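You operate a simulated robot arm through the tools that you are given. There is no shell and no other tool. Be economical: measure what you need, move in short steps, check, and stop when the job is done.

You run a simulated robot arm. Do the job below in one go: nothing can be reset, and whatever is moved stays where it is left.

## Task
Put one of the green tabs from the top of the press table on the end of the island top. Open the low drawer, put the turquoise brush from the inside of the low drawer on the top of the drawer unit and shut the drawer again. Take the cream padlock and leave it on the right belt. Fetch the tank strainer and set it on the top shelf of the pan rack. Do these in any order.
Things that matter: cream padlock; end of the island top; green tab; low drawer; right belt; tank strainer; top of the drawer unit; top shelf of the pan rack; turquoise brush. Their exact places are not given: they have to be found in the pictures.

It is judged by the outcome, as a careful person would: the job done as asked, and still so three seconds after it is handed in. It fails if anything else is knocked over, pushed out of place, dropped, spilled or broken.

## Robot
A 7-joint arm with a fingered hand on a trunk, on a base that drives. Base frame: it is fixed to the floor where the robot stands at the start and does not move with it; the origin is under the middle of the robot, x ahead of it, y to its left, z up; the surface under the hand at the start is at about z = 0.88. Units: m, rad, N and s.
With the tool pointing down near the work surface it reaches from about 0.1 to 0.8 m from the robot's upright axis, wherever it stands. Its first joint turns from -1.204 to 3.002 rad. Places, roughly: cream padlock (5x3x9 cm) [-7.5, -0.1, 0.9]; end of the island top [-1, 0.6, 0.8]; green tab (4x4x3 cm) [0.7, 0.7, 0.9]; low drawer [-1.3, -4.1, 0.2]; right belt [-4.3, 0.7, 1.1]; tank strainer (20x16x5 cm) [-7.5, 0.3, 0.9]; top of the drawer unit [-1.3, -4.2, 0.3]; top shelf of the pan rack [-7.3, 1, 1.3]; turquoise brush (12x5x7 cm) [-1.2, -4.2, 0.2]. Payload 3.4 kg.
The TCP is the grasp point between the finger pads, 0.039 m short of the fingertips. In the tool frame z runs along the fingers and y along their closing line. Largest opening 0.18 m; the body of the gripper starts 0.111 m behind the TCP. The gripper is a hand of 3 fingers: y runs from the thumb to the fingers, the wrist lies at [0, 0, -0.262] in the tool frame, and closing takes about 1.5 s.
Orientation is that of the tool frame in the base frame, as a unit quaternion [x, y, z, w]. With the fingers straight down and closing along the base's y, the tool's x points along the base's -x, its y along +y and its z along -z.

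## Interface
- The arm moves only by the tool drive_tool. Its argument "rows" is a list that holds one entry, the list of rows, each a list of 7 numbers: the finger opening in m, from 0 to 0.18, then the shift along the base's x, y, z in m, then the turn, a rotation vector about the base's x, y, z in rad. In form: [[[jaw, tx, ty, tz, wx, wy, wz], ...]]. A call has 1 to 12 rows; each row shifts and turns the commanded pose from where the row before left it. A row lasts 0.2 s, in which the tool goes at most 0.05 m and 0.15 rad; a call with a longer step from one row to the next is refused whole, and so is a gripper value outside its range. Where a pose cannot be reached the arm comes as near as it can. A force on the tool above 40 N (or 10 N above the force at the start of the call, whichever is more), or a blocked arm, ends the call early, and 0.2 s more pass. The fingers move at their own pace (about 0.072 m/s each) and stop on an object; they squeeze with about 33 N. The grip force told is the motor's: it shows also when the fingers shut on nothing. Time passes only in rows, and 0.2 s behind the last, so rows that do not move let the fingers close. It gives the time, the measured TCP pose, the force on the tool (base axes), the opening and the grip force at its end, in the units of the frame above (readings bear some noise), with the torque about the TCP (base axes, N m) and any sound that the robot's microphone picked up.
- Cameras (640 x 400 px; columns grow to the right, rows downward): "scene" is now at [0.1699, 0.0554, 1.6725]; the picture's right is [0.98, 0.19, -0.00], its down [0.17, -0.90, -0.41] and it looks along [-0.08, 0.40, -0.91] (base axes); focal length 267 px, centre (320, 200). "wrist" rides on the gripper at [0.063, -0.036, -0.128] in the tool frame; the picture's right is [0.50, 0.87, 0.00], its down [-0.75, 0.44, -0.49] and it looks along [-0.43, 0.25, 0.87] (tool axes); focal length 226 px, centre (320, 200).
- get_image(camera): a new picture of that camera. It takes no simulated time.
- slide_trunk(by): slides the trunk up (or, below 0, down) by that many m; the arm and the scene camera ride with it, the base frame stays. It gives what a move gives, with no picture.
- roll_base(legs): drives the robot by 1 to 6 legs, each [ahead, left, turn to the left] in m, m and rad, along the robot's own axes; the way and the turn of a leg run together, so that a leg with both is an arc; at most 1.5 m and 3.142 rad a leg. The arm and the cameras ride along, it lands a little off, and it stops where it bumps. It gives what a move gives.
- grasp_type(shape): the hand has 3 fingers and takes this shape, open, in about a second: jaw (thumb against the fingers, like two jaws); tri (thumb and two fingers); tip (a fingertip pinch); poke (one finger out to press); point (the index stretched); flat (the hand flat); cup (the hand cupped); fist (a fist). The gripper value then closes the fingers along that shape, each until it touches; the sizes above hold for jaw. It gives what a move gives, with no picture.
- head_to(pan, tilt): turns the head with the scene camera to pan (to the left, within 2.496 rad either way) and tilt (down, from -0.506 to 1.204), counted from straight ahead of the robot. It gives what a move gives.
- pixel_to_xyz(camera, pixels): for up to 12 pixels [column, row] of the newest picture of that camera ("zoom" is the newest enlarged one), the place [x, y, z] in the base frame of the surface seen there, good to about 0.003 m. It takes no simulated time.
- inspect(camera, box): a new picture of the part [left, top, right, bottom] of that camera's present view, enlarged. It takes no simulated time.
- hand_in(): hands the job in; it is judged then, once.

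Keep the steps short. Do not move on a guess: measure, check each grasp and each placing, and mend mistakes. In all there are 110 turns and 78 pictures (those below and enlarged ones count). Leave the gripper open and the arm clear of the work at the hand-in unless told otherwise, and finish with a single line.

The tools are called after "Call:" as a command line: name --argument value ..., lists and objects as JSON in quotes. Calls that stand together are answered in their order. drive_tool: Moves the arm, as the interface text tells. Its arguments: {"type":"object","properties":{"rows":{"type":"array"}},"required":["rows"]} The other tools are called the same way: slide_trunk (by) slides the trunk up or down; grasp_type (shape) gives the hand a shape; roll_base (legs) drives the base; head_to (pan, tilt) turns the head that bears the scene camera; get_image (camera) takes a picture; pixel_to_xyz (camera, pixels) gives the place of the surface under pixels of a picture; inspect (camera, box) takes an enlarged picture of a part of a camera's view; hand_in () hands the job in.

At the start:

```text
t: 0.0
position: [0.2855, 0.2864, 1.1313]
tcp_rot: [0.0, 1.0, 0.0, 0.0]
wrist_force: [1.1, 0.4, -0.6]
moment: [-0.01, -0.02, -0.01]
grip_width: 0.18
finger_force: 0.1
shape: jaw
trunk travel left (down, up): [-0.175, 0.367]
robot x, y, heading: [-0.0023, 0.0024, 0.004]
head pan, tilt: [1.763, 1.152]
```

scene: 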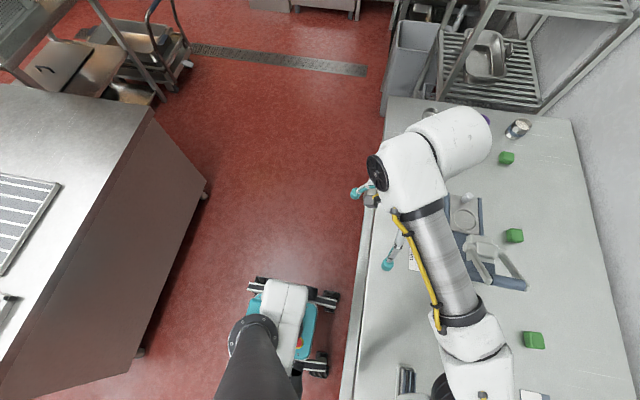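
wrist: 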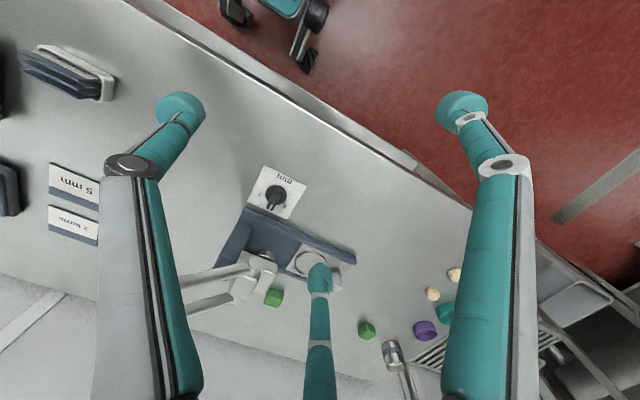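

I see three green tabs in the scene picture at (507,158), (514,236) and (533,340). I'll measure them, the table edge, and the island top on the left.

Call:
pixel_to_xyz --camera "scene" --pixels '[[507, 156], [514, 234], [533, 338], [390, 110], [345, 380], [145, 115], [60, 150], [120, 105], [20, 330], [207, 190], [560, 300], [180, 290]]'

Call:
pixel_to_xyz --camera "wrist" --pixels '[[273, 297], [366, 328], [280, 195], [425, 330], [390, 355]]'

Call:
head_to --pan 0.3 --tilt 0.8

Call:
get_image --camera "scene"

```text
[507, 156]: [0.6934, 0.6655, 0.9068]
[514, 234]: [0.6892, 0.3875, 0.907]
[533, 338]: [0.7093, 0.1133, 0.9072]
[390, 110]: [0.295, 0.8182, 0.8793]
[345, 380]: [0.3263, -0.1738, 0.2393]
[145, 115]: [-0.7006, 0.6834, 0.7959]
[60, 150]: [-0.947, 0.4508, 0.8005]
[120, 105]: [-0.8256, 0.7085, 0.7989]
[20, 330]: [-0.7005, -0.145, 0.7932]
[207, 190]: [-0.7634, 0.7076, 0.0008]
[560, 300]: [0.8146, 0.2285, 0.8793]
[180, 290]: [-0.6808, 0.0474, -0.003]
```

```text
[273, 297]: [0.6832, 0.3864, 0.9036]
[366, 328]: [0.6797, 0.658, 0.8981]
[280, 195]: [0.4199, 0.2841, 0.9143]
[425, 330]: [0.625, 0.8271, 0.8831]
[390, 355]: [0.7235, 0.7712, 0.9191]
```

```text
t: 1.6
position: [0.2832, 0.2857, 1.132]
tcp_rot: [0.0, 1.0, 0.001, 0.001]
wrist_force: [0.0, 1.3, 0.0]
moment: [0.01, 0.01, 0.01]
grip_width: 0.1801
finger_force: 0.1
shape: jaw
trunk travel left (down, up): [-0.175, 0.367]
robot x, y, heading: [0.0009, 0.0015, 0.002]
head pan, tilt: [0.3, 0.799]
```

```text
75 pictures are left
```

scene: 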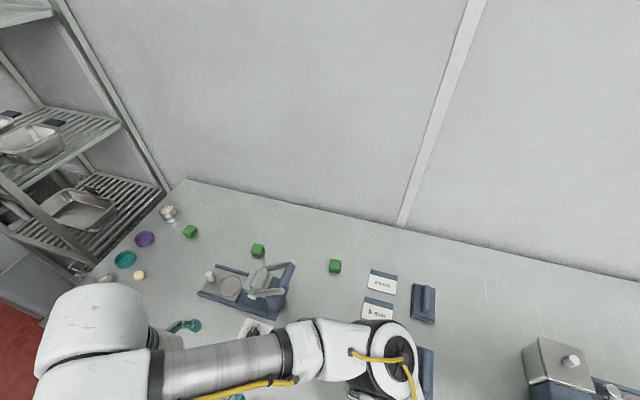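

The tab at (0.709, 0.113) stands by itself. I'll zoom in on it to see its orientation.

Call:
inspect --camera "scene" --box '[180, 220, 460, 395]'

Call:
pixel_to_xyz --camera "zoom" --pixels '[[350, 90], [341, 95], [365, 97], [352, 120], [435, 120], [495, 140], [545, 150], [545, 225], [250, 100], [180, 65], [560, 290], [350, 122]]'

```text
2.29 times, centred on (320, 308) of scene
```

zoom: 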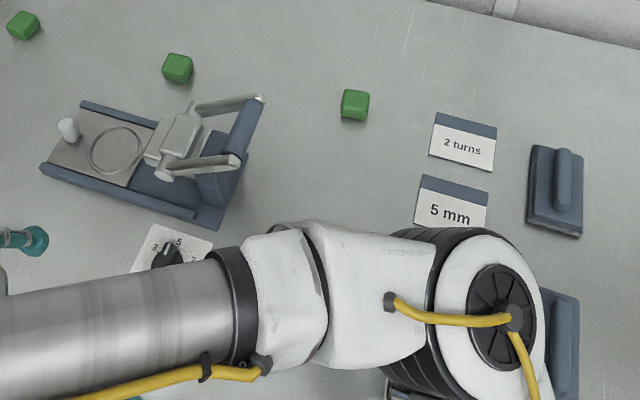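

```text
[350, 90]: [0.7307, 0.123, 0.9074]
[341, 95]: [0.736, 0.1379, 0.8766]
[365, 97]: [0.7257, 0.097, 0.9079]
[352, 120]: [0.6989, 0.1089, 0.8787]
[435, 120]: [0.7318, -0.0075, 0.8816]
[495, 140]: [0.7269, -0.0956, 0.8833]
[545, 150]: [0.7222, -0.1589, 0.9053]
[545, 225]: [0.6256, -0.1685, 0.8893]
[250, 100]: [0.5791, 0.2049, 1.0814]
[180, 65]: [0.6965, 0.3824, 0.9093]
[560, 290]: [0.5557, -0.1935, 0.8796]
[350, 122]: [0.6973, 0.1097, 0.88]
```

The press lever stands high near this tab, so I'll measure its ends before choosing an approach.

Call:
pixel_to_xyz --camera "zoom" --pixels '[[260, 98], [256, 97], [237, 160], [230, 160], [240, 120], [225, 180], [195, 108], [215, 220], [345, 105], [367, 95], [358, 105], [344, 91]]'

Call:
pixel_to_xyz --camera "scene" --pixels '[[335, 264], [290, 265], [285, 300], [295, 262]]'

```text
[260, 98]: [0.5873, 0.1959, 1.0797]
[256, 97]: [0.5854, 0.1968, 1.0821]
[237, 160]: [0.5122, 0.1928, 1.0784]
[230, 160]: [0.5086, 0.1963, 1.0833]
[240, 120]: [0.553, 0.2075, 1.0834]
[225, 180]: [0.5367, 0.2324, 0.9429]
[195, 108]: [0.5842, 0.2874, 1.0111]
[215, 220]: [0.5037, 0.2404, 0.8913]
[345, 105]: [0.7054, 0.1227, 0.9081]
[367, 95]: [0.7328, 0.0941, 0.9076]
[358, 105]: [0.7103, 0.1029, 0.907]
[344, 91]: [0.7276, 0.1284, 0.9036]
```

```text
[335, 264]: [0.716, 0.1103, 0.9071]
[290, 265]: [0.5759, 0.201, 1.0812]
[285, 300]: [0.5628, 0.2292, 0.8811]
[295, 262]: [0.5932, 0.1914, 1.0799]
```

The lever top is at z≈1.083, near (0.59, 0.19). First I'll raise the hand 0.17 m, then travel over it to stand above the tab at (0.715, 0.111).

Call:
drive_tool --rows '[[[0.12, 0, 0, 0.045, 0, 0, 0], [0.12, 0, 0, 0.045, 0, 0, 0], [0.12, 0, 0, 0.045, 0, 0, 0], [0.12, 0, 0, 0.045, 0, 0, 0]]]'

Call:
drive_tool --rows '[[[0.12, 0.043, -0.0175, 0, 0, 0, 0], [0.12, 0.043, -0.0175, 0, 0, 0, 0], [0.12, 0.043, -0.0175, 0, 0, 0, 0], [0.12, 0.043, -0.0175, 0, 0, 0, 0], [0.12, 0.043, -0.0175, 0, 0, 0, 0], [0.12, 0.043, -0.0175, 0, 0, 0, 0], [0.12, 0.043, -0.0175, 0, 0, 0, 0], [0.12, 0.043, -0.0175, 0, 0, 0, 0], [0.12, 0.043, -0.0175, 0, 0, 0, 0], [0.12, 0.043, -0.0175, 0, 0, 0, 0]]]'

Call:
get_image --camera "scene"

Call:
get_image --camera "wrist"

```text
t: 2.6
position: [0.2796, 0.2878, 1.3016]
tcp_rot: [-0.001, 1.0, 0.002, 0.001]
wrist_force: [-0.6, -0.5, -0.1]
moment: [-0.02, 0.02, -0.02]
grip_width: 0.1204
finger_force: 0.1
shape: jaw
out of reach, approached as far as the arm can: row 4
trunk travel left (down, up): [-0.175, 0.367]
robot x, y, heading: [0.0001, -0.0005, 0.001]
head pan, tilt: [0.3, 0.799]
```

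```text
t: 4.8
position: [0.6234, 0.0897, 1.2363]
tcp_rot: [-0.001, 1.0, 0.001, 0.001]
wrist_force: [0.4, 0.2, -0.6]
moment: [-0.01, 0.0, 0.0]
grip_width: 0.1202
finger_force: 0.1
shape: jaw
out of reach, approached as far as the arm can: row 3, 4, 5, 6, 7, 8, 9, 10
trunk travel left (down, up): [-0.175, 0.367]
robot x, y, heading: [-0.0007, 0.002, 0.0]
head pan, tilt: [0.3, 0.799]
```

```text
73 pictures are left
```

scene: 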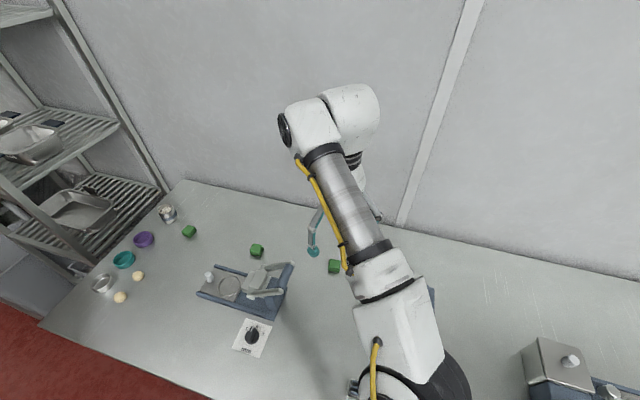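

```text
72 pictures are left
```

wrist: 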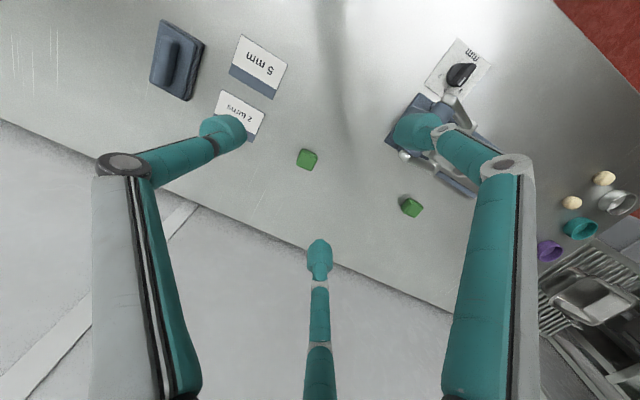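

I'll descend 0.1 and measure the fingertips with the wrist camera to learn their layout.

Call:
pixel_to_xyz --camera "wrist" --pixels '[[222, 130], [415, 130], [319, 255], [307, 158], [411, 207]]'

Call:
drive_tool --rows '[[[0.12, 0, 0, -0.045, 0, 0, 0], [0.12, 0, 0, -0.045, 0, 0, 0], [0.12, 0, 0, -0.045, 0, 0, 0]]]'

```text
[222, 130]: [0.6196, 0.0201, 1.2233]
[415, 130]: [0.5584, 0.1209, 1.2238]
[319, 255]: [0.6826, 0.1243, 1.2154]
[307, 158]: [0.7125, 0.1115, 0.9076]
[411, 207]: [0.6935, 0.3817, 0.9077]
```

```text
t: 5.6
position: [0.6226, 0.0872, 1.0986]
tcp_rot: [0.0, 1.0, 0.002, 0.0]
wrist_force: [0.3, -0.2, 0.2]
moment: [-0.01, 0.06, -0.02]
grip_width: 0.1204
finger_force: 0.0
shape: jaw
trunk travel left (down, up): [-0.175, 0.367]
robot x, y, heading: [-0.0013, -0.001, 0.003]
head pan, tilt: [0.3, 0.799]
```

The next call starts from the measured pose. The two fingers sit about 12 cm apart in jaw, which is too wide for a 4 cm tab. I'll move over the tab (x first, away from the lever) and try the "tip" shape.

Call:
drive_tool --rows '[[[0.12, 0.046, 0, 0, 0, 0, 0], [0.12, 0.046, 0, 0, 0, 0, 0], [0.12, 0, 0.023, 0, 0, 0, 0]]]'

Call:
grasp_type --shape "tip"

Call:
get_image --camera "wrist"

```text
t: 6.4
position: [0.709, 0.1153, 1.102]
tcp_rot: [0.0, 1.0, -0.001, 0.001]
wrist_force: [0.0, 0.0, -0.6]
moment: [0.04, 0.02, -0.02]
grip_width: 0.1203
finger_force: 0.0
shape: jaw
trunk travel left (down, up): [-0.175, 0.367]
robot x, y, heading: [-0.0016, -0.0005, -0.001]
head pan, tilt: [0.3, 0.799]
```

```text
t: 7.3
position: [0.7097, 0.1144, 1.1013]
tcp_rot: [-0.001, 1.0, 0.001, 0.001]
wrist_force: [0.4, 0.1, -0.5]
moment: [0.05, -0.01, 0.02]
grip_width: 0.1798
finger_force: 0.0
shape: tip
trunk travel left (down, up): [-0.175, 0.367]
robot x, y, heading: [-0.0023, -0.0026, 0.002]
head pan, tilt: [0.3, 0.799]
```

```text
71 pictures are left
```

wrist: 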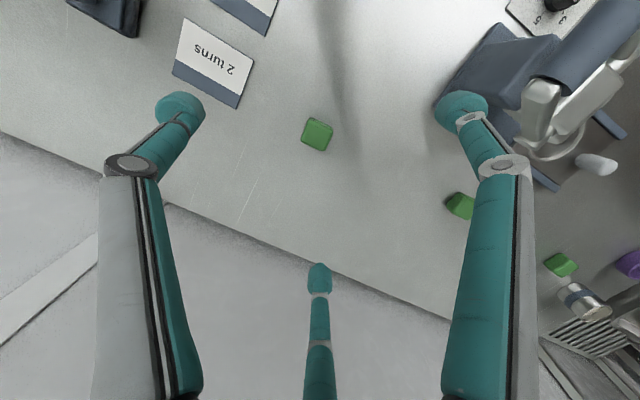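

It looks the same when open, so I'll close to 0.06 in the air to see how the tips converge.

Call:
drive_tool --rows '[[[0.06, 0, 0, 0, 0, 0, 0], [0.06, 0, 0, 0, 0, 0, 0], [0.06, 0, 0, 0, 0, 0, 0], [0.06, 0, 0, 0, 0, 0, 0], [0.06, 0, 0, 0, 0, 0, 0]]]'

Call:
get_image --camera "wrist"

```text
t: 8.5
position: [0.7109, 0.1129, 1.1006]
tcp_rot: [0.0, 1.0, 0.0, 0.001]
wrist_force: [0.4, 0.5, -1.3]
moment: [-0.01, 0.02, -0.03]
grip_width: 0.0603
finger_force: 0.0
shape: tip
trunk travel left (down, up): [-0.175, 0.367]
robot x, y, heading: [-0.0005, -0.0044, -0.0]
head pan, tilt: [0.3, 0.799]
```

```text
70 pictures are left
```

wrist: 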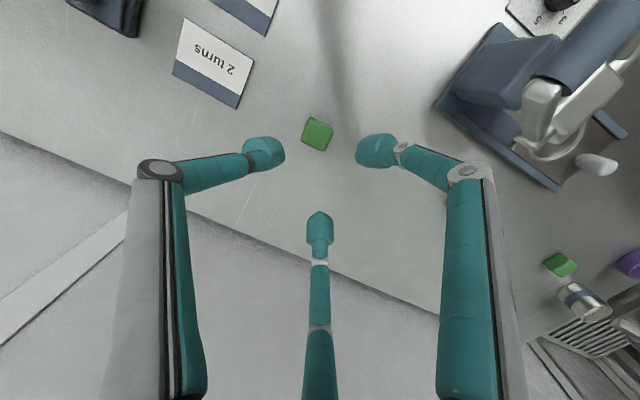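

Call:
pixel_to_xyz --camera "wrist" --pixels '[[270, 152], [372, 150], [320, 225], [318, 135], [281, 155], [362, 152], [320, 213]]'

```text
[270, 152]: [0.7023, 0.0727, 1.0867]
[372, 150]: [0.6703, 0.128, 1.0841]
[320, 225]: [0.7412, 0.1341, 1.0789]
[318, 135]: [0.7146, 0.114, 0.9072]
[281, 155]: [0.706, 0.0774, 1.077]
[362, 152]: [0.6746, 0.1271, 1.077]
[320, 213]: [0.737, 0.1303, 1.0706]
```

The three tips converge around the TCP, which suits the tab at (0.715, 0.112). I'll open to 0.1 and descend to z≈0.93.

Call:
drive_tool --rows '[[[0.1, 0.003, 0, -0.0, 0, 0, 0], [0.1, 0, 0, -0.045, 0, 0, 0], [0.1, 0, 0, -0.045, 0, 0, 0], [0.1, 0, 0, -0.045, 0, 0, 0], [0.1, 0, 0, -0.033, 0, 0, 0]]]'

Call:
get_image --camera "wrist"

```text
t: 9.7
position: [0.7124, 0.1118, 0.9333]
tcp_rot: [-0.001, 1.0, 0.0, 0.001]
wrist_force: [0.3, -0.2, 0.4]
moment: [0.0, 0.0, 0.01]
grip_width: 0.0996
finger_force: 0.0
shape: tip
out of reach, approached as far as the arm can: row 1
trunk travel left (down, up): [-0.175, 0.367]
robot x, y, heading: [-0.0028, 0.0012, -0.002]
head pan, tilt: [0.3, 0.799]
```

```text
69 pictures are left
```

wrist: 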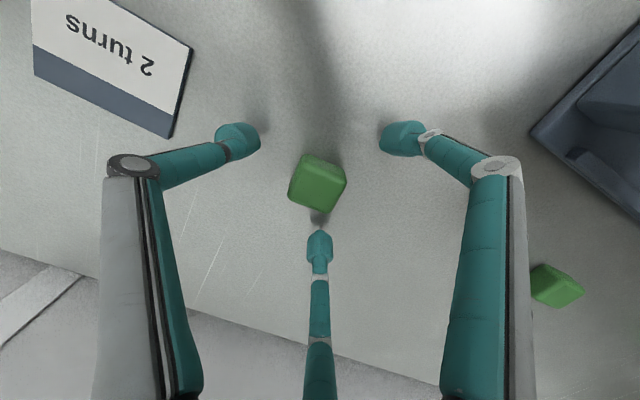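

The tab is centred between the three fingers. I'll lower 6 mm and close.

Call:
drive_tool --rows '[[[0.1, 0.002, 0, -0.006, 0, 0, 0], [0.02, 0, 0, 0, 0, 0, 0], [0.02, 0, 0, 0, 0, 0, 0], [0.02, 0, 0, 0, 0, 0, 0], [0.02, 0, 0, 0, 0, 0, 0], [0.02, 0, 0, 0, 0, 0, 0], [0.02, 0, 0, 0, 0, 0, 0], [0.02, 0, 0, 0, 0, 0, 0]]]'

Call:
get_image --camera "wrist"

```text
t: 11.5
position: [0.7121, 0.1117, 0.9264]
tcp_rot: [0.0, 1.0, 0.0, 0.001]
wrist_force: [0.5, -0.2, 0.1]
moment: [-0.02, -0.03, 0.05]
grip_width: 0.0333
finger_force: 33.1
shape: tip
trunk travel left (down, up): [-0.175, 0.367]
robot x, y, heading: [-0.0021, 0.0044, 0.0]
head pan, tilt: [0.3, 0.799]
```

```text
68 pictures are left
```

wrist: 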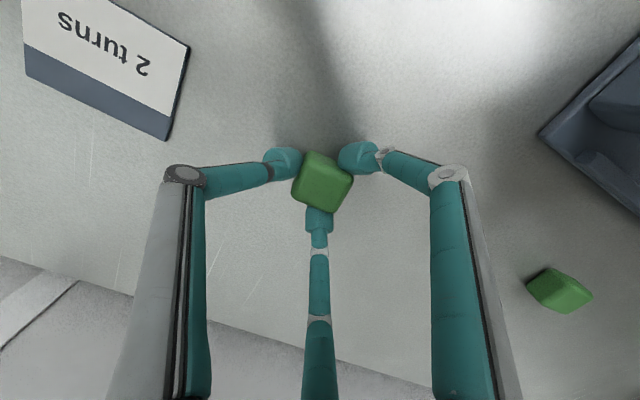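

Gripped at 0.033 m. I'll lift straight up to about 1.19 and check the tab is held.

Call:
drive_tool --rows '[[[0.02, 0, 0, 0.03, 0, 0, 0], [0.02, 0, 0, 0.045, 0, 0, 0], [0.02, 0, 0, 0.045, 0, 0, 0], [0.02, 0, 0, 0.045, 0, 0, 0], [0.02, 0, 0, 0.045, 0, 0, 0], [0.02, -0.02, -0.02, 0.04, 0, 0, 0], [0.02, -0.03, -0.02, 0.0, 0, 0, 0]]]'

Call:
get_image --camera "wrist"

Call:
head_to --pan 2.4 --tilt 0.6

Call:
get_image --camera "scene"

```text
t: 13.1
position: [0.6462, 0.0575, 1.1718]
tcp_rot: [0.0, 1.0, 0.004, 0.0]
wrist_force: [0.4, -0.5, 0.1]
moment: [0.07, 0.03, 0.0]
grip_width: 0.0325
finger_force: 33.6
shape: tip
out of reach, approached as far as the arm can: row 5
trunk travel left (down, up): [-0.175, 0.367]
robot x, y, heading: [0.0018, -0.0009, 0.001]
head pan, tilt: [0.3, 0.799]
```

```text
67 pictures are left
```

wrist: 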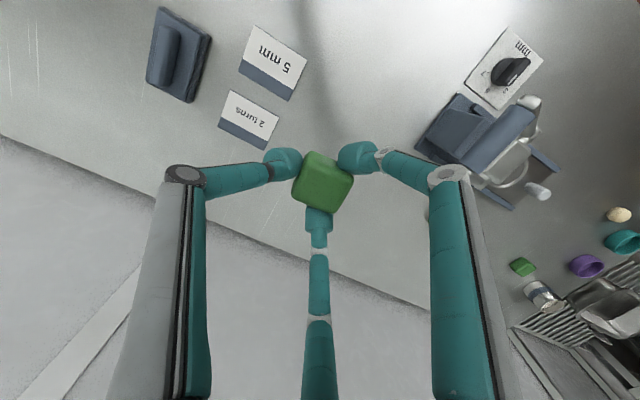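

```text
t: 15.1
position: [0.6457, 0.0681, 1.1717]
tcp_rot: [-0.001, 1.0, -0.001, 0.001]
wrist_force: [-0.1, 0.5, -0.3]
moment: [-0.03, -0.03, 0.0]
grip_width: 0.0329
finger_force: 33.3
shape: tip
trunk travel left (down, up): [-0.175, 0.367]
robot x, y, heading: [0.0016, -0.0006, -0.002]
head pan, tilt: [2.4, 0.6]
```

```text
66 pictures are left
```

scene: 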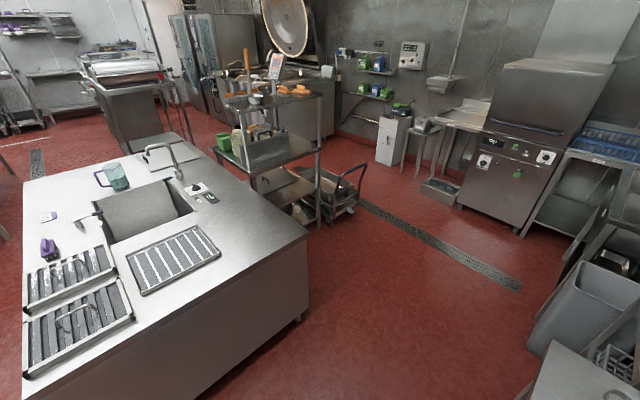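

The tab is held. On the island, the bare end lies around pixel (250,220), between the ribbed mat and the far corner. I'll measure the top there.

Call:
pixel_to_xyz --camera "scene" --pixels '[[220, 190], [250, 215], [270, 235], [300, 236], [185, 140], [185, 228], [210, 196], [25, 180], [300, 310], [140, 395], [220, 255], [118, 258]]'

Call:
drive_tool --rows '[[[0.02, -0.045, 0, 0, 0, 0, 0], [0.02, -0.045, 0, 0, 0, 0, 0], [0.02, -0.045, 0, 0.01, 0, 0, 0], [0.02, -0.045, 0, 0.01, 0, 0, 0], [0.02, -0.045, 0, 0.01, 0, 0, 0], [0.02, -0.045, 0, 0.01, 0, 0, 0], [0.02, -0.045, 0, 0, 0, 0, 0]]]'

```text
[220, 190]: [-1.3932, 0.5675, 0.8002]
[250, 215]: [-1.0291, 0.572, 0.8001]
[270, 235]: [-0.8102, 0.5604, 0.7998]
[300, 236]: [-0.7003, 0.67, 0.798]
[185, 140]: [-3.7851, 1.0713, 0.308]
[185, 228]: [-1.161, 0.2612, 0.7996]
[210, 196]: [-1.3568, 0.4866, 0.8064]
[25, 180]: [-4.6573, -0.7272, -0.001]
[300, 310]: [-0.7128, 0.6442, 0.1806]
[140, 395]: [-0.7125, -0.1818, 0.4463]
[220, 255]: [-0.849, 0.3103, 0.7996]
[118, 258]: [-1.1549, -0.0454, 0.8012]
```

```text
t: 16.7
position: [0.3308, 0.0619, 1.2121]
tcp_rot: [0.0, 1.0, 0.0, 0.002]
wrist_force: [0.5, -0.6, -0.9]
moment: [0.04, -0.04, 0.02]
grip_width: 0.0325
finger_force: 32.4
shape: tip
trunk travel left (down, up): [-0.175, 0.367]
robot x, y, heading: [0.003, -0.0013, -0.003]
head pan, tilt: [2.4, 0.6]
```

A clear spot on the island end is about (-0.93, 0.57, 0.80). I'll turn the base 2.4 rad left in place, then move to about (-0.25, 0.5), keeping the arm tucked.

Call:
roll_base --legs '[[0, 0, 2.4], [0.52, -0.2, 0]]'

Call:
head_to --pan 0.6 --tilt 0.8

Call:
get_image --camera "scene"

```text
t: 25.5
position: [-0.5275, 0.6857, 1.2125]
tcp_rot: [0.93, -0.368, -0.001, 0.0]
wrist_force: [0.3, 0.0, 0.1]
moment: [0.0, -0.01, -0.01]
grip_width: 0.0316
finger_force: 33.2
shape: tip
trunk travel left (down, up): [-0.175, 0.367]
robot x, y, heading: [-0.244, 0.5068, 2.391]
head pan, tilt: [2.4, 0.6]
```

```text
t: 27.3
position: [-0.5259, 0.6827, 1.2114]
tcp_rot: [0.93, -0.368, -0.001, -0.001]
wrist_force: [0.1, 0.0, -2.0]
moment: [0.01, 0.0, -0.02]
grip_width: 0.0316
finger_force: 32.5
shape: tip
trunk travel left (down, up): [-0.175, 0.367]
robot x, y, heading: [-0.2426, 0.5075, 2.387]
head pan, tilt: [0.6, 0.799]
```

```text
65 pictures are left
```

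scene: 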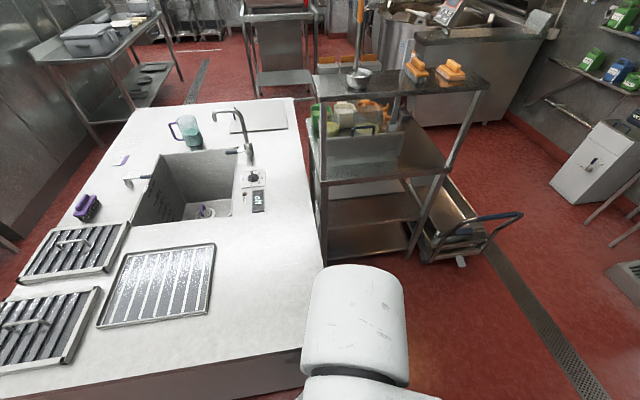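

The island end is free. I'll measure the cart beside it, then move the tool over the spot.

Call:
pixel_to_xyz --camera "scene" --pixels '[[318, 105], [322, 260], [400, 95], [445, 160], [300, 265], [260, 290], [215, 300]]'

Call:
drive_tool --rows '[[[0.02, -0.045, -0.012, 0, 0, 0, 0], [0.02, -0.045, -0.012, 0, 0, 0, 0], [0.02, -0.045, -0.012, 0, 0, 0, 0], [0.02, -0.045, -0.012, 0, 0, 0, 0], [0.02, -0.045, -0.012, 0, 0, 0, 0], [0.02, -0.045, -0.012, -0.01, 0, 0, 0], [0.02, -0.045, -0.012, -0.01, 0, 0, 0], [0.02, -0.045, -0.012, -0.01, 0, 0, 0], [0.02, -0.04, -0.012, -0.01, 0, 0, 0]]]'

Call:
get_image --camera "scene"

```text
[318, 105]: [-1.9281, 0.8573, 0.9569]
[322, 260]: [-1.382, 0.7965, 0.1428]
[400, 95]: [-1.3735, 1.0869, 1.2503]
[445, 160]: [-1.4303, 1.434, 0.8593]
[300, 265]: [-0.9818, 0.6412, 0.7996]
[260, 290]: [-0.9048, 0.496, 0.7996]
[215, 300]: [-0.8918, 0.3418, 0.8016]
```

```text
t: 29.3
position: [-0.8088, 0.6423, 1.1473]
tcp_rot: [0.93, -0.369, -0.001, -0.002]
wrist_force: [-0.4, -0.2, -0.6]
moment: [-0.02, 0.02, -0.02]
grip_width: 0.0316
finger_force: 32.8
shape: tip
out of reach, approached as far as the arm can: row 6, 7, 8, 9
trunk travel left (down, up): [-0.175, 0.367]
robot x, y, heading: [-0.2408, 0.5035, 2.386]
head pan, tilt: [0.6, 0.799]
```

```text
64 pictures are left
```

scene: 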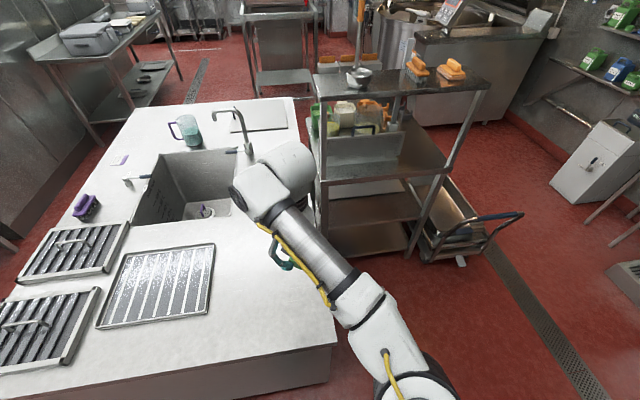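

I'll descend diagonally to about (-0.90, 0.57, 0.86).

Call:
drive_tool --rows '[[[0.02, -0.02, -0.015, -0.04, 0, 0, 0], [0.02, -0.02, -0.015, -0.04, 0, 0, 0], [0.02, -0.02, -0.015, -0.04, 0, 0, 0], [0.02, -0.02, -0.015, -0.04, 0, 0, 0], [0.02, -0.01, -0.01, -0.045, 0, 0, 0], [0.02, 0, 0, -0.045, 0, 0, 0], [0.02, 0, 0, -0.03, 0, 0, 0]]]'

Call:
get_image --camera "wrist"

```text
t: 30.9
position: [-0.8491, 0.6333, 0.935]
tcp_rot: [0.93, -0.368, -0.002, -0.001]
wrist_force: [0.1, 0.0, -0.1]
moment: [0.04, -0.02, -0.02]
grip_width: 0.0314
finger_force: 33.1
shape: tip
out of reach, approached as far as the arm can: row 1, 2, 3, 4, 5
trunk travel left (down, up): [-0.175, 0.367]
robot x, y, heading: [-0.2443, 0.5047, 2.384]
head pan, tilt: [0.6, 0.799]
```

```text
63 pictures are left
```

wrist: 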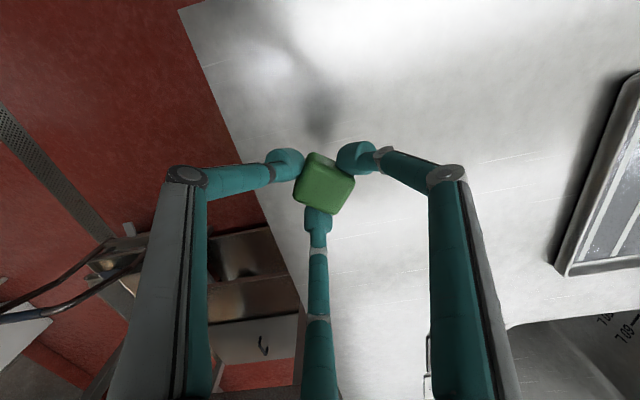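

It is hovering near the edge; I'll bring it further in toward y≈0.55 and lower a little.

Call:
drive_tool --rows '[[[0.02, 0, -0.04, 0, 0, 0, 0], [0.02, -0.02, -0.04, -0.01, 0, 0, 0], [0.02, -0.02, 0, -0.03, 0, 0, 0], [0.02, -0.02, 0, -0.02, 0, 0, 0]]]'

```text
t: 31.9
position: [-0.8701, 0.6492, 0.8942]
tcp_rot: [0.93, -0.368, -0.002, -0.002]
wrist_force: [0.4, 0.7, -0.7]
moment: [-0.01, 0.01, -0.02]
grip_width: 0.0314
finger_force: 32.6
shape: tip
out of reach, approached as far as the arm can: row 1, 2, 3, 4
trunk travel left (down, up): [-0.175, 0.367]
robot x, y, heading: [-0.2441, 0.5068, 2.387]
head pan, tilt: [0.6, 0.799]
```

The arm appears wrist-limited here. I'll let the tool yaw left along with the movement.

Call:
drive_tool --rows '[[[0.02, 0, -0.01, 0, 0, 0, 0.12], [0.02, 0, -0.03, 0, 0, 0, 0.12], [0.02, 0, -0.03, 0, 0, 0, 0.12], [0.02, 0, -0.02, 0, 0, 0, 0.12]]]'

```text
t: 32.9
position: [-0.8725, 0.6534, 0.913]
tcp_rot: [0.991, -0.136, -0.002, 0.0]
wrist_force: [-0.4, 0.2, -1.5]
moment: [0.01, -0.01, -0.02]
grip_width: 0.0315
finger_force: 33.5
shape: tip
out of reach, approached as far as the arm can: row 1, 2, 3, 4
trunk travel left (down, up): [-0.175, 0.367]
robot x, y, heading: [-0.2437, 0.5027, 2.387]
head pan, tilt: [0.6, 0.799]
```

Instead I'll turn the base 0.15 rad left, which swings the tool to about (-0.89, 0.56) at its present height.

Call:
roll_base --legs '[[0, 0, 0.15]]'

Call:
drive_tool --rows '[[[0.02, 0, 0, -0.02, 0, 0, 0], [0.02, 0, 0, -0.02, 0, 0, 0]]]'

```text
t: 34.0
position: [-0.8849, 0.5603, 0.9155]
tcp_rot: [0.998, -0.062, -0.003, 0.0]
wrist_force: [0.1, 0.0, -0.2]
moment: [-0.03, -0.01, 0.02]
grip_width: 0.0312
finger_force: 33.0
shape: tip
trunk travel left (down, up): [-0.175, 0.367]
robot x, y, heading: [-0.2443, 0.5073, 2.541]
head pan, tilt: [0.6, 0.799]
```

```text
t: 34.6
position: [-0.8853, 0.556, 0.8769]
tcp_rot: [0.998, -0.063, -0.004, -0.002]
wrist_force: [0.4, 1.1, -0.4]
moment: [0.01, -0.04, -0.01]
grip_width: 0.0316
finger_force: 33.2
shape: tip
trunk travel left (down, up): [-0.175, 0.367]
robot x, y, heading: [-0.2414, 0.5044, 2.543]
head pan, tilt: [0.6, 0.799]
```

Now at (-0.885, 0.556, 0.877), with the tab bottom about 3 cm above the top. I'll lower 27 mm and look before releasing.

Call:
drive_tool --rows '[[[0.02, 0, 0, -0.015, 0, 0, 0], [0.02, 0, 0, -0.012, 0, 0, 0]]]'

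Call:
get_image --camera "wrist"

```text
t: 35.2
position: [-0.8825, 0.5558, 0.8504]
tcp_rot: [0.998, -0.062, -0.004, -0.002]
wrist_force: [0.3, 0.4, 0.0]
moment: [0.02, 0.03, -0.03]
grip_width: 0.031
finger_force: 33.1
shape: tip
trunk travel left (down, up): [-0.175, 0.367]
robot x, y, heading: [-0.2421, 0.5057, 2.535]
head pan, tilt: [0.6, 0.799]
```

```text
62 pictures are left
```

wrist: 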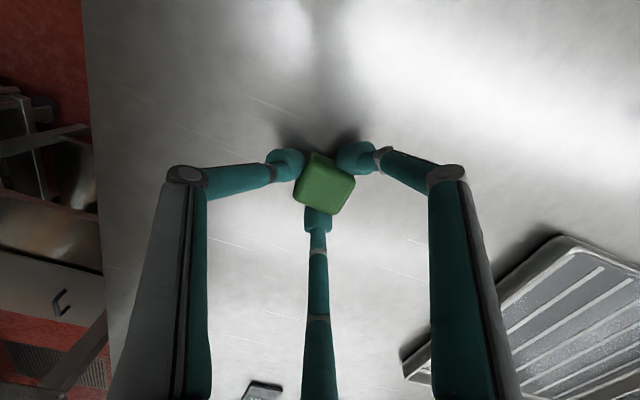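

I'll lower 3 mm more, release, and rise.

Call:
drive_tool --rows '[[[0.02, 0, 0, -0.004, 0, 0, 0], [0.07, 0, 0, 0, 0, 0, 0], [0.1, 0, 0, 0, 0, 0, 0], [0.1, 0, 0, 0, 0, 0, 0], [0.1, 0, 0, 0, 0, 0, 0], [0.1, 0, 0, 0.04, 0, 0, 0], [0.1, 0, 0, 0.045, 0, 0, 0], [0.1, 0, 0, 0.045, 0, 0, 0], [0.1, 0, 0, 0.045, 0, 0, 0], [0.1, 0, 0, 0.045, 0, 0, 0]]]'

Call:
get_image --camera "wrist"

```text
t: 37.4
position: [-0.8858, 0.5783, 1.0014]
tcp_rot: [0.998, -0.064, -0.005, -0.001]
wrist_force: [0.1, -0.5, 0.5]
moment: [0.05, -0.03, -0.02]
grip_width: 0.0994
finger_force: 0.1
shape: tip
out of reach, approached as far as the arm can: row 8, 9, 10
trunk travel left (down, up): [-0.175, 0.367]
robot x, y, heading: [-0.2434, 0.5082, 2.537]
head pan, tilt: [0.6, 0.799]
```

```text
61 pictures are left
```

wrist: 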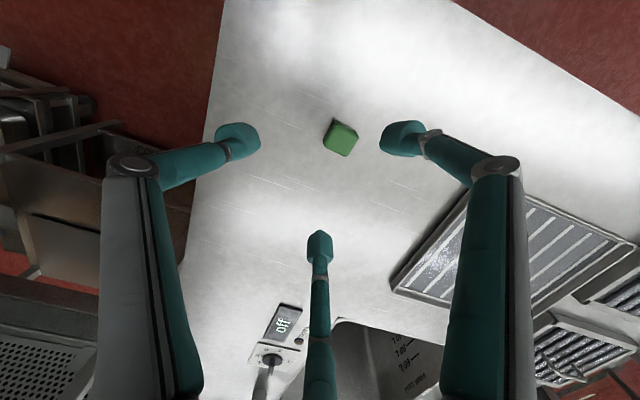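

The tab rests on the island end. I'll tuck the arm in, then look south for the drawer unit.

Call:
drive_tool --rows '[[[0.1, 0.035, 0, 0.035, 0, 0, 0], [0.1, 0.04, 0, 0.03, 0, 0, 0], [0.1, 0.04, 0, 0.03, 0, 0, 0], [0.1, 0.045, 0, 0.02, 0, 0, 0], [0.1, 0.045, 0, 0.02, 0, 0, 0], [0.1, 0.045, 0, 0.02, 0, 0, 0], [0.1, 0.04, 0, 0, 0, 0, 0]]]'

Call:
head_to --pan 2.1 --tilt 0.4

Call:
get_image --camera "scene"

```text
t: 39.0
position: [-0.5968, 0.5836, 1.1581]
tcp_rot: [0.998, -0.063, -0.004, 0.0]
wrist_force: [-0.1, 0.2, 0.6]
moment: [-0.03, 0.03, -0.02]
grip_width: 0.0999
finger_force: 0.1
shape: tip
trunk travel left (down, up): [-0.175, 0.367]
robot x, y, heading: [-0.2425, 0.5037, 2.547]
head pan, tilt: [0.6, 0.799]
```

```text
t: 40.6
position: [-0.5974, 0.5826, 1.1585]
tcp_rot: [0.998, -0.062, -0.004, -0.001]
wrist_force: [0.4, 0.2, 0.2]
moment: [0.03, -0.02, -0.02]
grip_width: 0.0995
finger_force: 0.0
shape: tip
trunk travel left (down, up): [-0.175, 0.367]
robot x, y, heading: [-0.244, 0.5037, 2.536]
head pan, tilt: [2.1, 0.4]
```

```text
60 pictures are left
```

scene: 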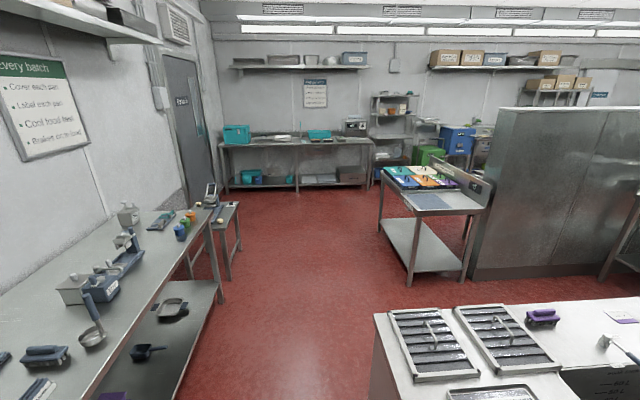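

Let me measure what is near (-1.3, -4.1): the far table and the items at its right.

Call:
pixel_to_xyz --camera "scene" --pixels '[[300, 184], [345, 172], [365, 140], [430, 155], [390, 185], [252, 178], [455, 140], [400, 108], [415, 270], [340, 146]]'

Call:
inspect --camera "scene" --box '[210, 80, 480, 250]'

```text
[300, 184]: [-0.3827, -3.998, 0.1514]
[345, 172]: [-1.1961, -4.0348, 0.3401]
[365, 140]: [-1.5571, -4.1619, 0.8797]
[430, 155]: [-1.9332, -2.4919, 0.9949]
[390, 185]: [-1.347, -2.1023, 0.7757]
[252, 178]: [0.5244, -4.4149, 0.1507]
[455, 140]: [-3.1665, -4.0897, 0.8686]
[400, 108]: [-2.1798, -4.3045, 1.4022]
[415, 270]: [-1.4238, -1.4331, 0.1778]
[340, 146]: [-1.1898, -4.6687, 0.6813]
```

```text
2.35 times, centred on (345, 165) of scene
```

zoom: 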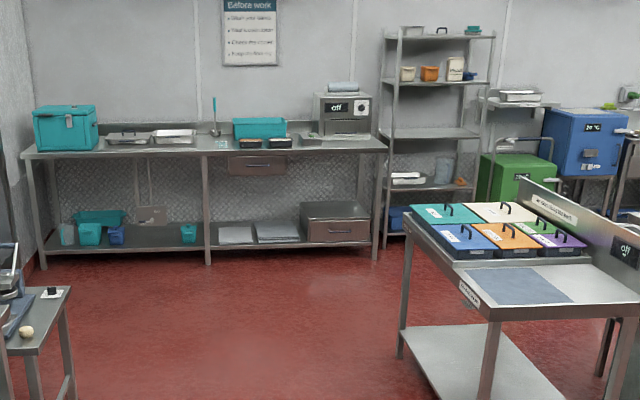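

The drawer unit sits on the lower shelf of the back table, with its front at y≈-4.03. I'll measure the small side table's corner and the trolley before driving south.

Call:
pixel_to_xyz --camera "scene" --pixels '[[238, 206], [240, 250], [230, 278], [378, 180], [410, 285], [210, 300]]'

Call:
pixel_to_xyz --camera "zoom" --pixels '[[308, 228], [368, 228], [338, 231], [305, 243], [370, 242], [335, 208], [385, 150], [375, 258], [255, 230], [210, 262], [308, 205]]'

Call:
roll_base --legs '[[0, 0, 2.17]]'

```text
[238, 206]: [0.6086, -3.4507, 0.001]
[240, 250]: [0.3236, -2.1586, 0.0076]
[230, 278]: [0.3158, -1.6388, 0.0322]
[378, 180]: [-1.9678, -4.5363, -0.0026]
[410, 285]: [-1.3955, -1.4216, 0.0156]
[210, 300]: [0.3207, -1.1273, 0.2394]
```

```text
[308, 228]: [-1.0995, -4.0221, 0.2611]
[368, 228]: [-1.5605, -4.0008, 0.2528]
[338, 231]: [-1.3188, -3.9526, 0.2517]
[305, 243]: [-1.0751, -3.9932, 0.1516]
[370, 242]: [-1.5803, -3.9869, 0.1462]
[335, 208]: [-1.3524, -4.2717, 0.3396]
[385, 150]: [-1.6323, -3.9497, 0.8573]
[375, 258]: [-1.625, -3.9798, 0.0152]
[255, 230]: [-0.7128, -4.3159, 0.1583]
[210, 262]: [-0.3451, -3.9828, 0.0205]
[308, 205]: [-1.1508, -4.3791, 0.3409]
```

```text
t: 46.2
position: [-0.0982, 0.171, 1.1569]
tcp_rot: [0.51, 0.86, -0.004, 0.003]
wrist_force: [-0.7, 0.4, -0.3]
moment: [-0.03, -0.04, 0.0]
grip_width: 0.0995
finger_force: 0.0
shape: tip
trunk travel left (down, up): [-0.175, 0.367]
robot x, y, heading: [-0.237, 0.5075, -1.551]
head pan, tilt: [2.1, 0.4]
```

Unit front: x -1.10 to -1.57, y≈-4.01, handle near (-1.32, -3.95, 0.25). I'll drive south down the aisle, then west, and stop about 1 m short of the unit to look.

Call:
roll_base --legs '[[1.5, 0, 0], [1.4, 0, 0]]'

Call:
roll_base --legs '[[0.6, 0, 0], [0, -1.3, 0]]'

Call:
head_to --pan 0.3 --tilt 0.85

Call:
get_image --camera "scene"

```text
t: 60.3
position: [-0.0941, -2.7518, 1.1589]
tcp_rot: [0.519, 0.855, -0.003, 0.004]
wrist_force: [0.1, 0.3, 0.3]
moment: [0.03, 0.02, 0.01]
grip_width: 0.0995
finger_force: 0.0
shape: tip
trunk travel left (down, up): [-0.175, 0.367]
robot x, y, heading: [-0.2316, -2.4213, -1.568]
head pan, tilt: [2.1, 0.4]
```

```text
t: 69.8
position: [-1.3644, -3.3625, 1.1599]
tcp_rot: [0.508, 0.862, -0.004, 0.004]
wrist_force: [0.3, 0.5, -0.1]
moment: [0.0, -0.03, -0.01]
grip_width: 0.0995
finger_force: 0.1
shape: tip
trunk travel left (down, up): [-0.175, 0.367]
robot x, y, heading: [-1.5123, -3.0368, -1.547]
head pan, tilt: [2.1, 0.4]
```

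```text
t: 71.5
position: [-1.3647, -3.3606, 1.1606]
tcp_rot: [0.508, 0.861, -0.006, 0.005]
wrist_force: [-0.6, 0.5, 0.2]
moment: [0.01, -0.02, -0.01]
grip_width: 0.0996
finger_force: 0.0
shape: tip
trunk travel left (down, up): [-0.175, 0.367]
robot x, y, heading: [-1.5116, -3.0397, -1.544]
head pan, tilt: [0.3, 0.85]
```

```text
58 pictures are left
```

scene: 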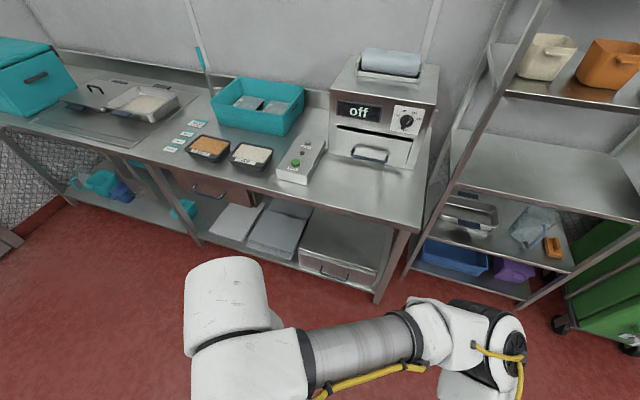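

The drawer unit is at (345,255), with a bar handle near (335,272). I'll zoom in and measure.

Call:
inspect --camera "scene" --box '[270, 190, 430, 290]'

Call:
pixel_to_xyz --camera "zoom" --pixels '[[200, 312], [315, 358], [260, 338], [150, 270], [380, 362], [165, 240], [430, 300], [300, 200], [460, 110], [440, 340], [230, 318], [280, 345]]'

```text
4.00 times, centred on (350, 240) of scene
```

zoom: 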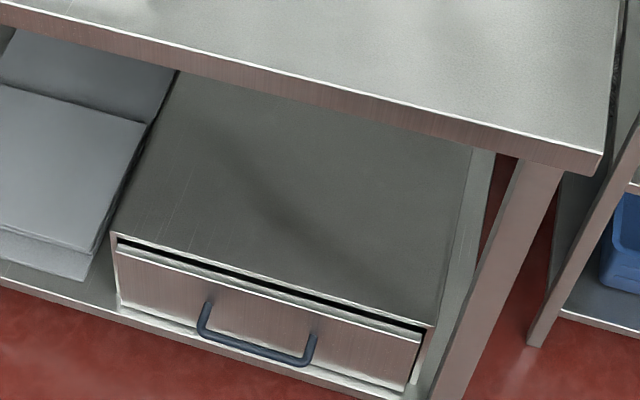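

```text
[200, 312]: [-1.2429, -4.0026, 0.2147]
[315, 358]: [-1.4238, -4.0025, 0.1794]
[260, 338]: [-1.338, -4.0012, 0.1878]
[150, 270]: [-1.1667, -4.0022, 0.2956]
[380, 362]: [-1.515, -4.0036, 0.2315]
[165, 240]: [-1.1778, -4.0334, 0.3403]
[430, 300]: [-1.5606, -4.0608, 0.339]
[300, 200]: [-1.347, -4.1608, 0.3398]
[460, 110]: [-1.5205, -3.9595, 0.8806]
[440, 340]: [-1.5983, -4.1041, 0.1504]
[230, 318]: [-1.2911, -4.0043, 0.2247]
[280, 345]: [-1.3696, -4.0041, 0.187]
```

The handle is a bow-shaped bar. I'll lower the trunk fully and move 0.2 m closer so the low handle comes within reach. Then I'll measure the bar.

Call:
pixel_to_xyz --camera "zoom" --pixels '[[220, 337], [245, 347], [270, 355], [295, 360], [206, 320], [208, 305], [314, 335], [310, 350]]'

Call:
slide_trunk --by -0.175

Call:
roll_base --legs '[[0.2, 0, 0]]'

Call:
grasp_type --shape "jaw"

```text
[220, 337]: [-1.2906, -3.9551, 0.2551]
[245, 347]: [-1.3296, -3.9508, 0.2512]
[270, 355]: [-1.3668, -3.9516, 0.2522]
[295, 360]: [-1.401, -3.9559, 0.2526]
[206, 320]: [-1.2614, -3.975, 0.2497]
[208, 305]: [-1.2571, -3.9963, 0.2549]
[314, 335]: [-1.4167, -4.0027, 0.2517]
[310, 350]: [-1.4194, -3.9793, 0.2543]
```

```text
t: 73.5
position: [-1.3611, -3.3776, 0.9657]
tcp_rot: [0.52, 0.852, 0.049, -0.04]
wrist_force: [-0.8, -0.4, 1.1]
moment: [0.03, 0.0, -0.03]
grip_width: 0.1
finger_force: 0.1
shape: tip
trunk travel left (down, up): [0.0, 0.542]
robot x, y, heading: [-1.5143, -3.031, -1.546]
head pan, tilt: [0.3, 0.85]
```

```text
t: 75.1
position: [-1.3548, -3.5764, 0.964]
tcp_rot: [0.519, 0.853, 0.045, -0.04]
wrist_force: [-0.6, -0.7, 0.3]
moment: [0.03, -0.04, 0.02]
grip_width: 0.0998
finger_force: 0.0
shape: tip
trunk travel left (down, up): [0.0, 0.542]
robot x, y, heading: [-1.5104, -3.2357, -1.549]
head pan, tilt: [0.3, 0.85]
```

```text
t: 76.0
position: [-1.354, -3.5737, 0.9647]
tcp_rot: [0.523, 0.85, 0.045, -0.043]
wrist_force: [-0.7, -0.1, 0.7]
moment: [0.0, -0.04, 0.0]
grip_width: 0.1797
finger_force: 0.0
shape: jaw
trunk travel left (down, up): [0.0, 0.542]
robot x, y, heading: [-1.5081, -3.2363, -1.543]
head pan, tilt: [0.3, 0.85]
```

The bar runs x -1.26 to -1.42 at y -3.953, z 0.253. I'll lower the hand 0.4 m and yaw it so it closes along y.

Call:
drive_tool --rows '[[[0.1, 0, 0, -0.045, 0, 0, 0.13], [0.1, 0, 0, -0.045, 0, 0, 0.13], [0.1, 0, 0, -0.045, 0, 0, 0.13], [0.1, 0, 0, -0.045, 0, 0, 0.13], [0.1, 0, 0, -0.045, 0, 0, 0.13], [0.1, 0, 0, -0.045, 0, 0, 0.13], [0.1, 0, 0, -0.045, 0, 0, 0.13], [0.1, 0, 0, -0.045, 0, 0, 0.13]]]'

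Call:
get_image --camera "scene"

```text
t: 77.8
position: [-1.354, -3.5718, 0.6058]
tcp_rot: [0.026, 0.998, 0.018, -0.054]
wrist_force: [-0.1, -0.2, 0.4]
moment: [-0.02, -0.02, 0.02]
grip_width: 0.1004
finger_force: 0.1
shape: jaw
trunk travel left (down, up): [0.0, 0.542]
robot x, y, heading: [-1.5078, -3.2348, -1.545]
head pan, tilt: [0.3, 0.85]
```

```text
56 pictures are left
```

scene: 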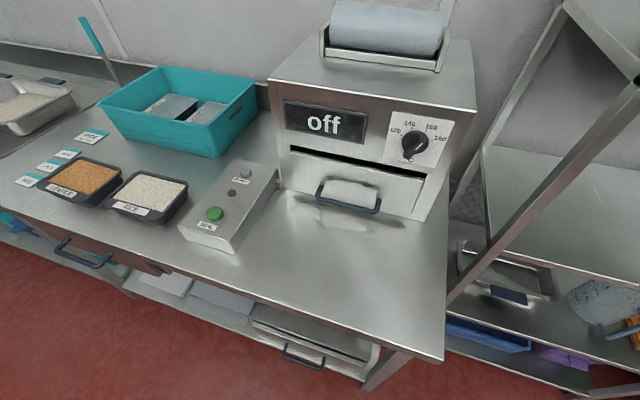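

The arm reaches low well. Now I'll straighten the tool, tilt it 60° to point at the drawer, and come to 10 cm short of the bar.

Call:
drive_tool --rows '[[[0.1, 0, 0, 0, 0, -0.107, 0.05], [0.06, 0.0015, -0.0316, -0.033, -0.121, 0, 0], [0.06, 0.0015, -0.0316, -0.033, -0.121, 0, 0], [0.06, 0.0015, -0.0316, -0.033, -0.121, 0, 0], [0.06, 0.0015, -0.0316, -0.033, -0.121, 0, 0], [0.06, 0.0015, -0.0316, -0.033, -0.121, 0, 0], [0.06, 0.0015, -0.0316, -0.033, -0.121, 0, 0], [0.06, 0.0015, -0.0316, -0.033, -0.121, 0, 0], [0.06, 0.0015, -0.0316, -0.033, -0.121, 0, 0], [0.06, 0.0015, -0.0316, -0.033, -0.121, 0, 0]]]'

Call:
get_image --camera "wrist"

```text
t: 80.0
position: [-1.341, -3.8542, 0.3062]
tcp_rot: [0.002, 0.864, -0.503, 0.0]
wrist_force: [0.2, 0.3, 0.3]
moment: [0.02, 0.0, -0.01]
grip_width: 0.06
finger_force: 0.1
shape: jaw
trunk travel left (down, up): [0.0, 0.542]
robot x, y, heading: [-1.5067, -3.2355, -1.548]
head pan, tilt: [0.3, 0.85]
```

```text
55 pictures are left
```

wrist: 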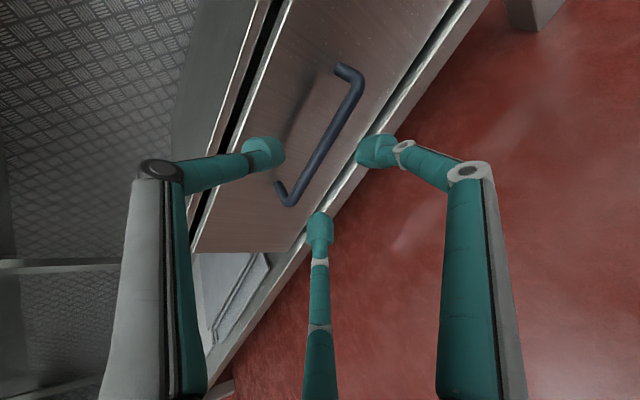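

Thumb above and fingers below the bar, nicely aligned. I'll advance 9 cm along the tool axis and close.

Call:
drive_tool --rows '[[[0.06, 0, -0.039, -0.0225, 0, 0, 0], [0.06, 0, -0.039, -0.0225, 0, 0, 0], [0.0, 0, 0, 0, 0, 0, 0], [0.0, 0, 0, 0, 0, 0, 0], [0.0, 0, 0, 0, 0, 0, 0], [0.0, 0, 0, 0, 0, 0, 0], [0.0, 0, 0, 0, 0, 0, 0]]]'

Call:
get_image --camera "wrist"

```text
t: 81.6
position: [-1.3407, -3.933, 0.2604]
tcp_rot: [0.003, 0.865, -0.502, -0.001]
wrist_force: [-0.3, -3.8, -7.0]
moment: [0.04, 0.0, 0.04]
grip_width: 0.0036
finger_force: 33.3
shape: jaw
trunk travel left (down, up): [0.0, 0.542]
robot x, y, heading: [-1.5098, -3.2334, -1.55]
head pan, tilt: [0.3, 0.85]
```

```text
54 pictures are left
```

wrist: 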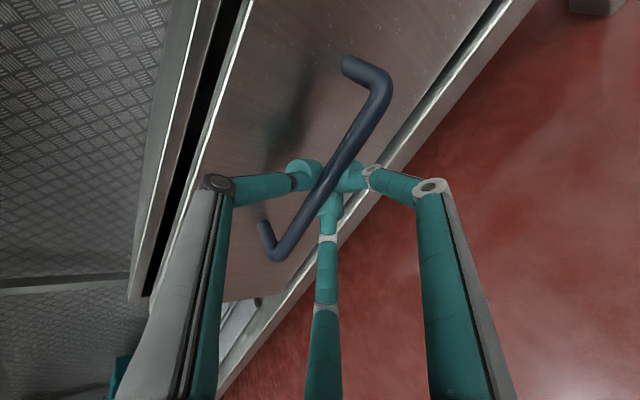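

The fingertips have closed around the bar. I'll pull gently with the arm 6 cm along +y to test.

Call:
drive_tool --rows '[[[0.0, 0, 0.02, 0, 0, 0, 0], [0.0, 0, 0.02, 0, 0, 0, 0], [0.0, 0, 0.02, 0, 0, 0, 0], [0.0, 0, 0.02, 0, 0, 0, 0]]]'

Call:
get_image --camera "wrist"

```text
t: 82.6
position: [-1.34, -3.852, 0.2622]
tcp_rot: [0.003, 0.865, -0.502, -0.001]
wrist_force: [-1.4, 1.6, -12.3]
moment: [0.2, -0.01, -0.04]
grip_width: 0.0028
finger_force: 33.0
shape: jaw
trunk travel left (down, up): [0.0, 0.542]
robot x, y, heading: [-1.5051, -3.2353, -1.548]
head pan, tilt: [0.3, 0.85]
```

```text
53 pictures are left
```

wrist: 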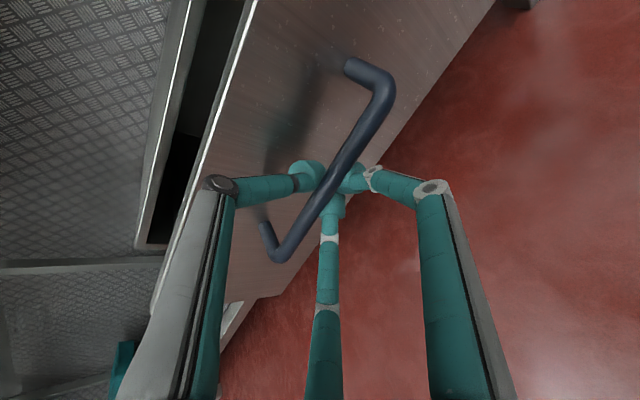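

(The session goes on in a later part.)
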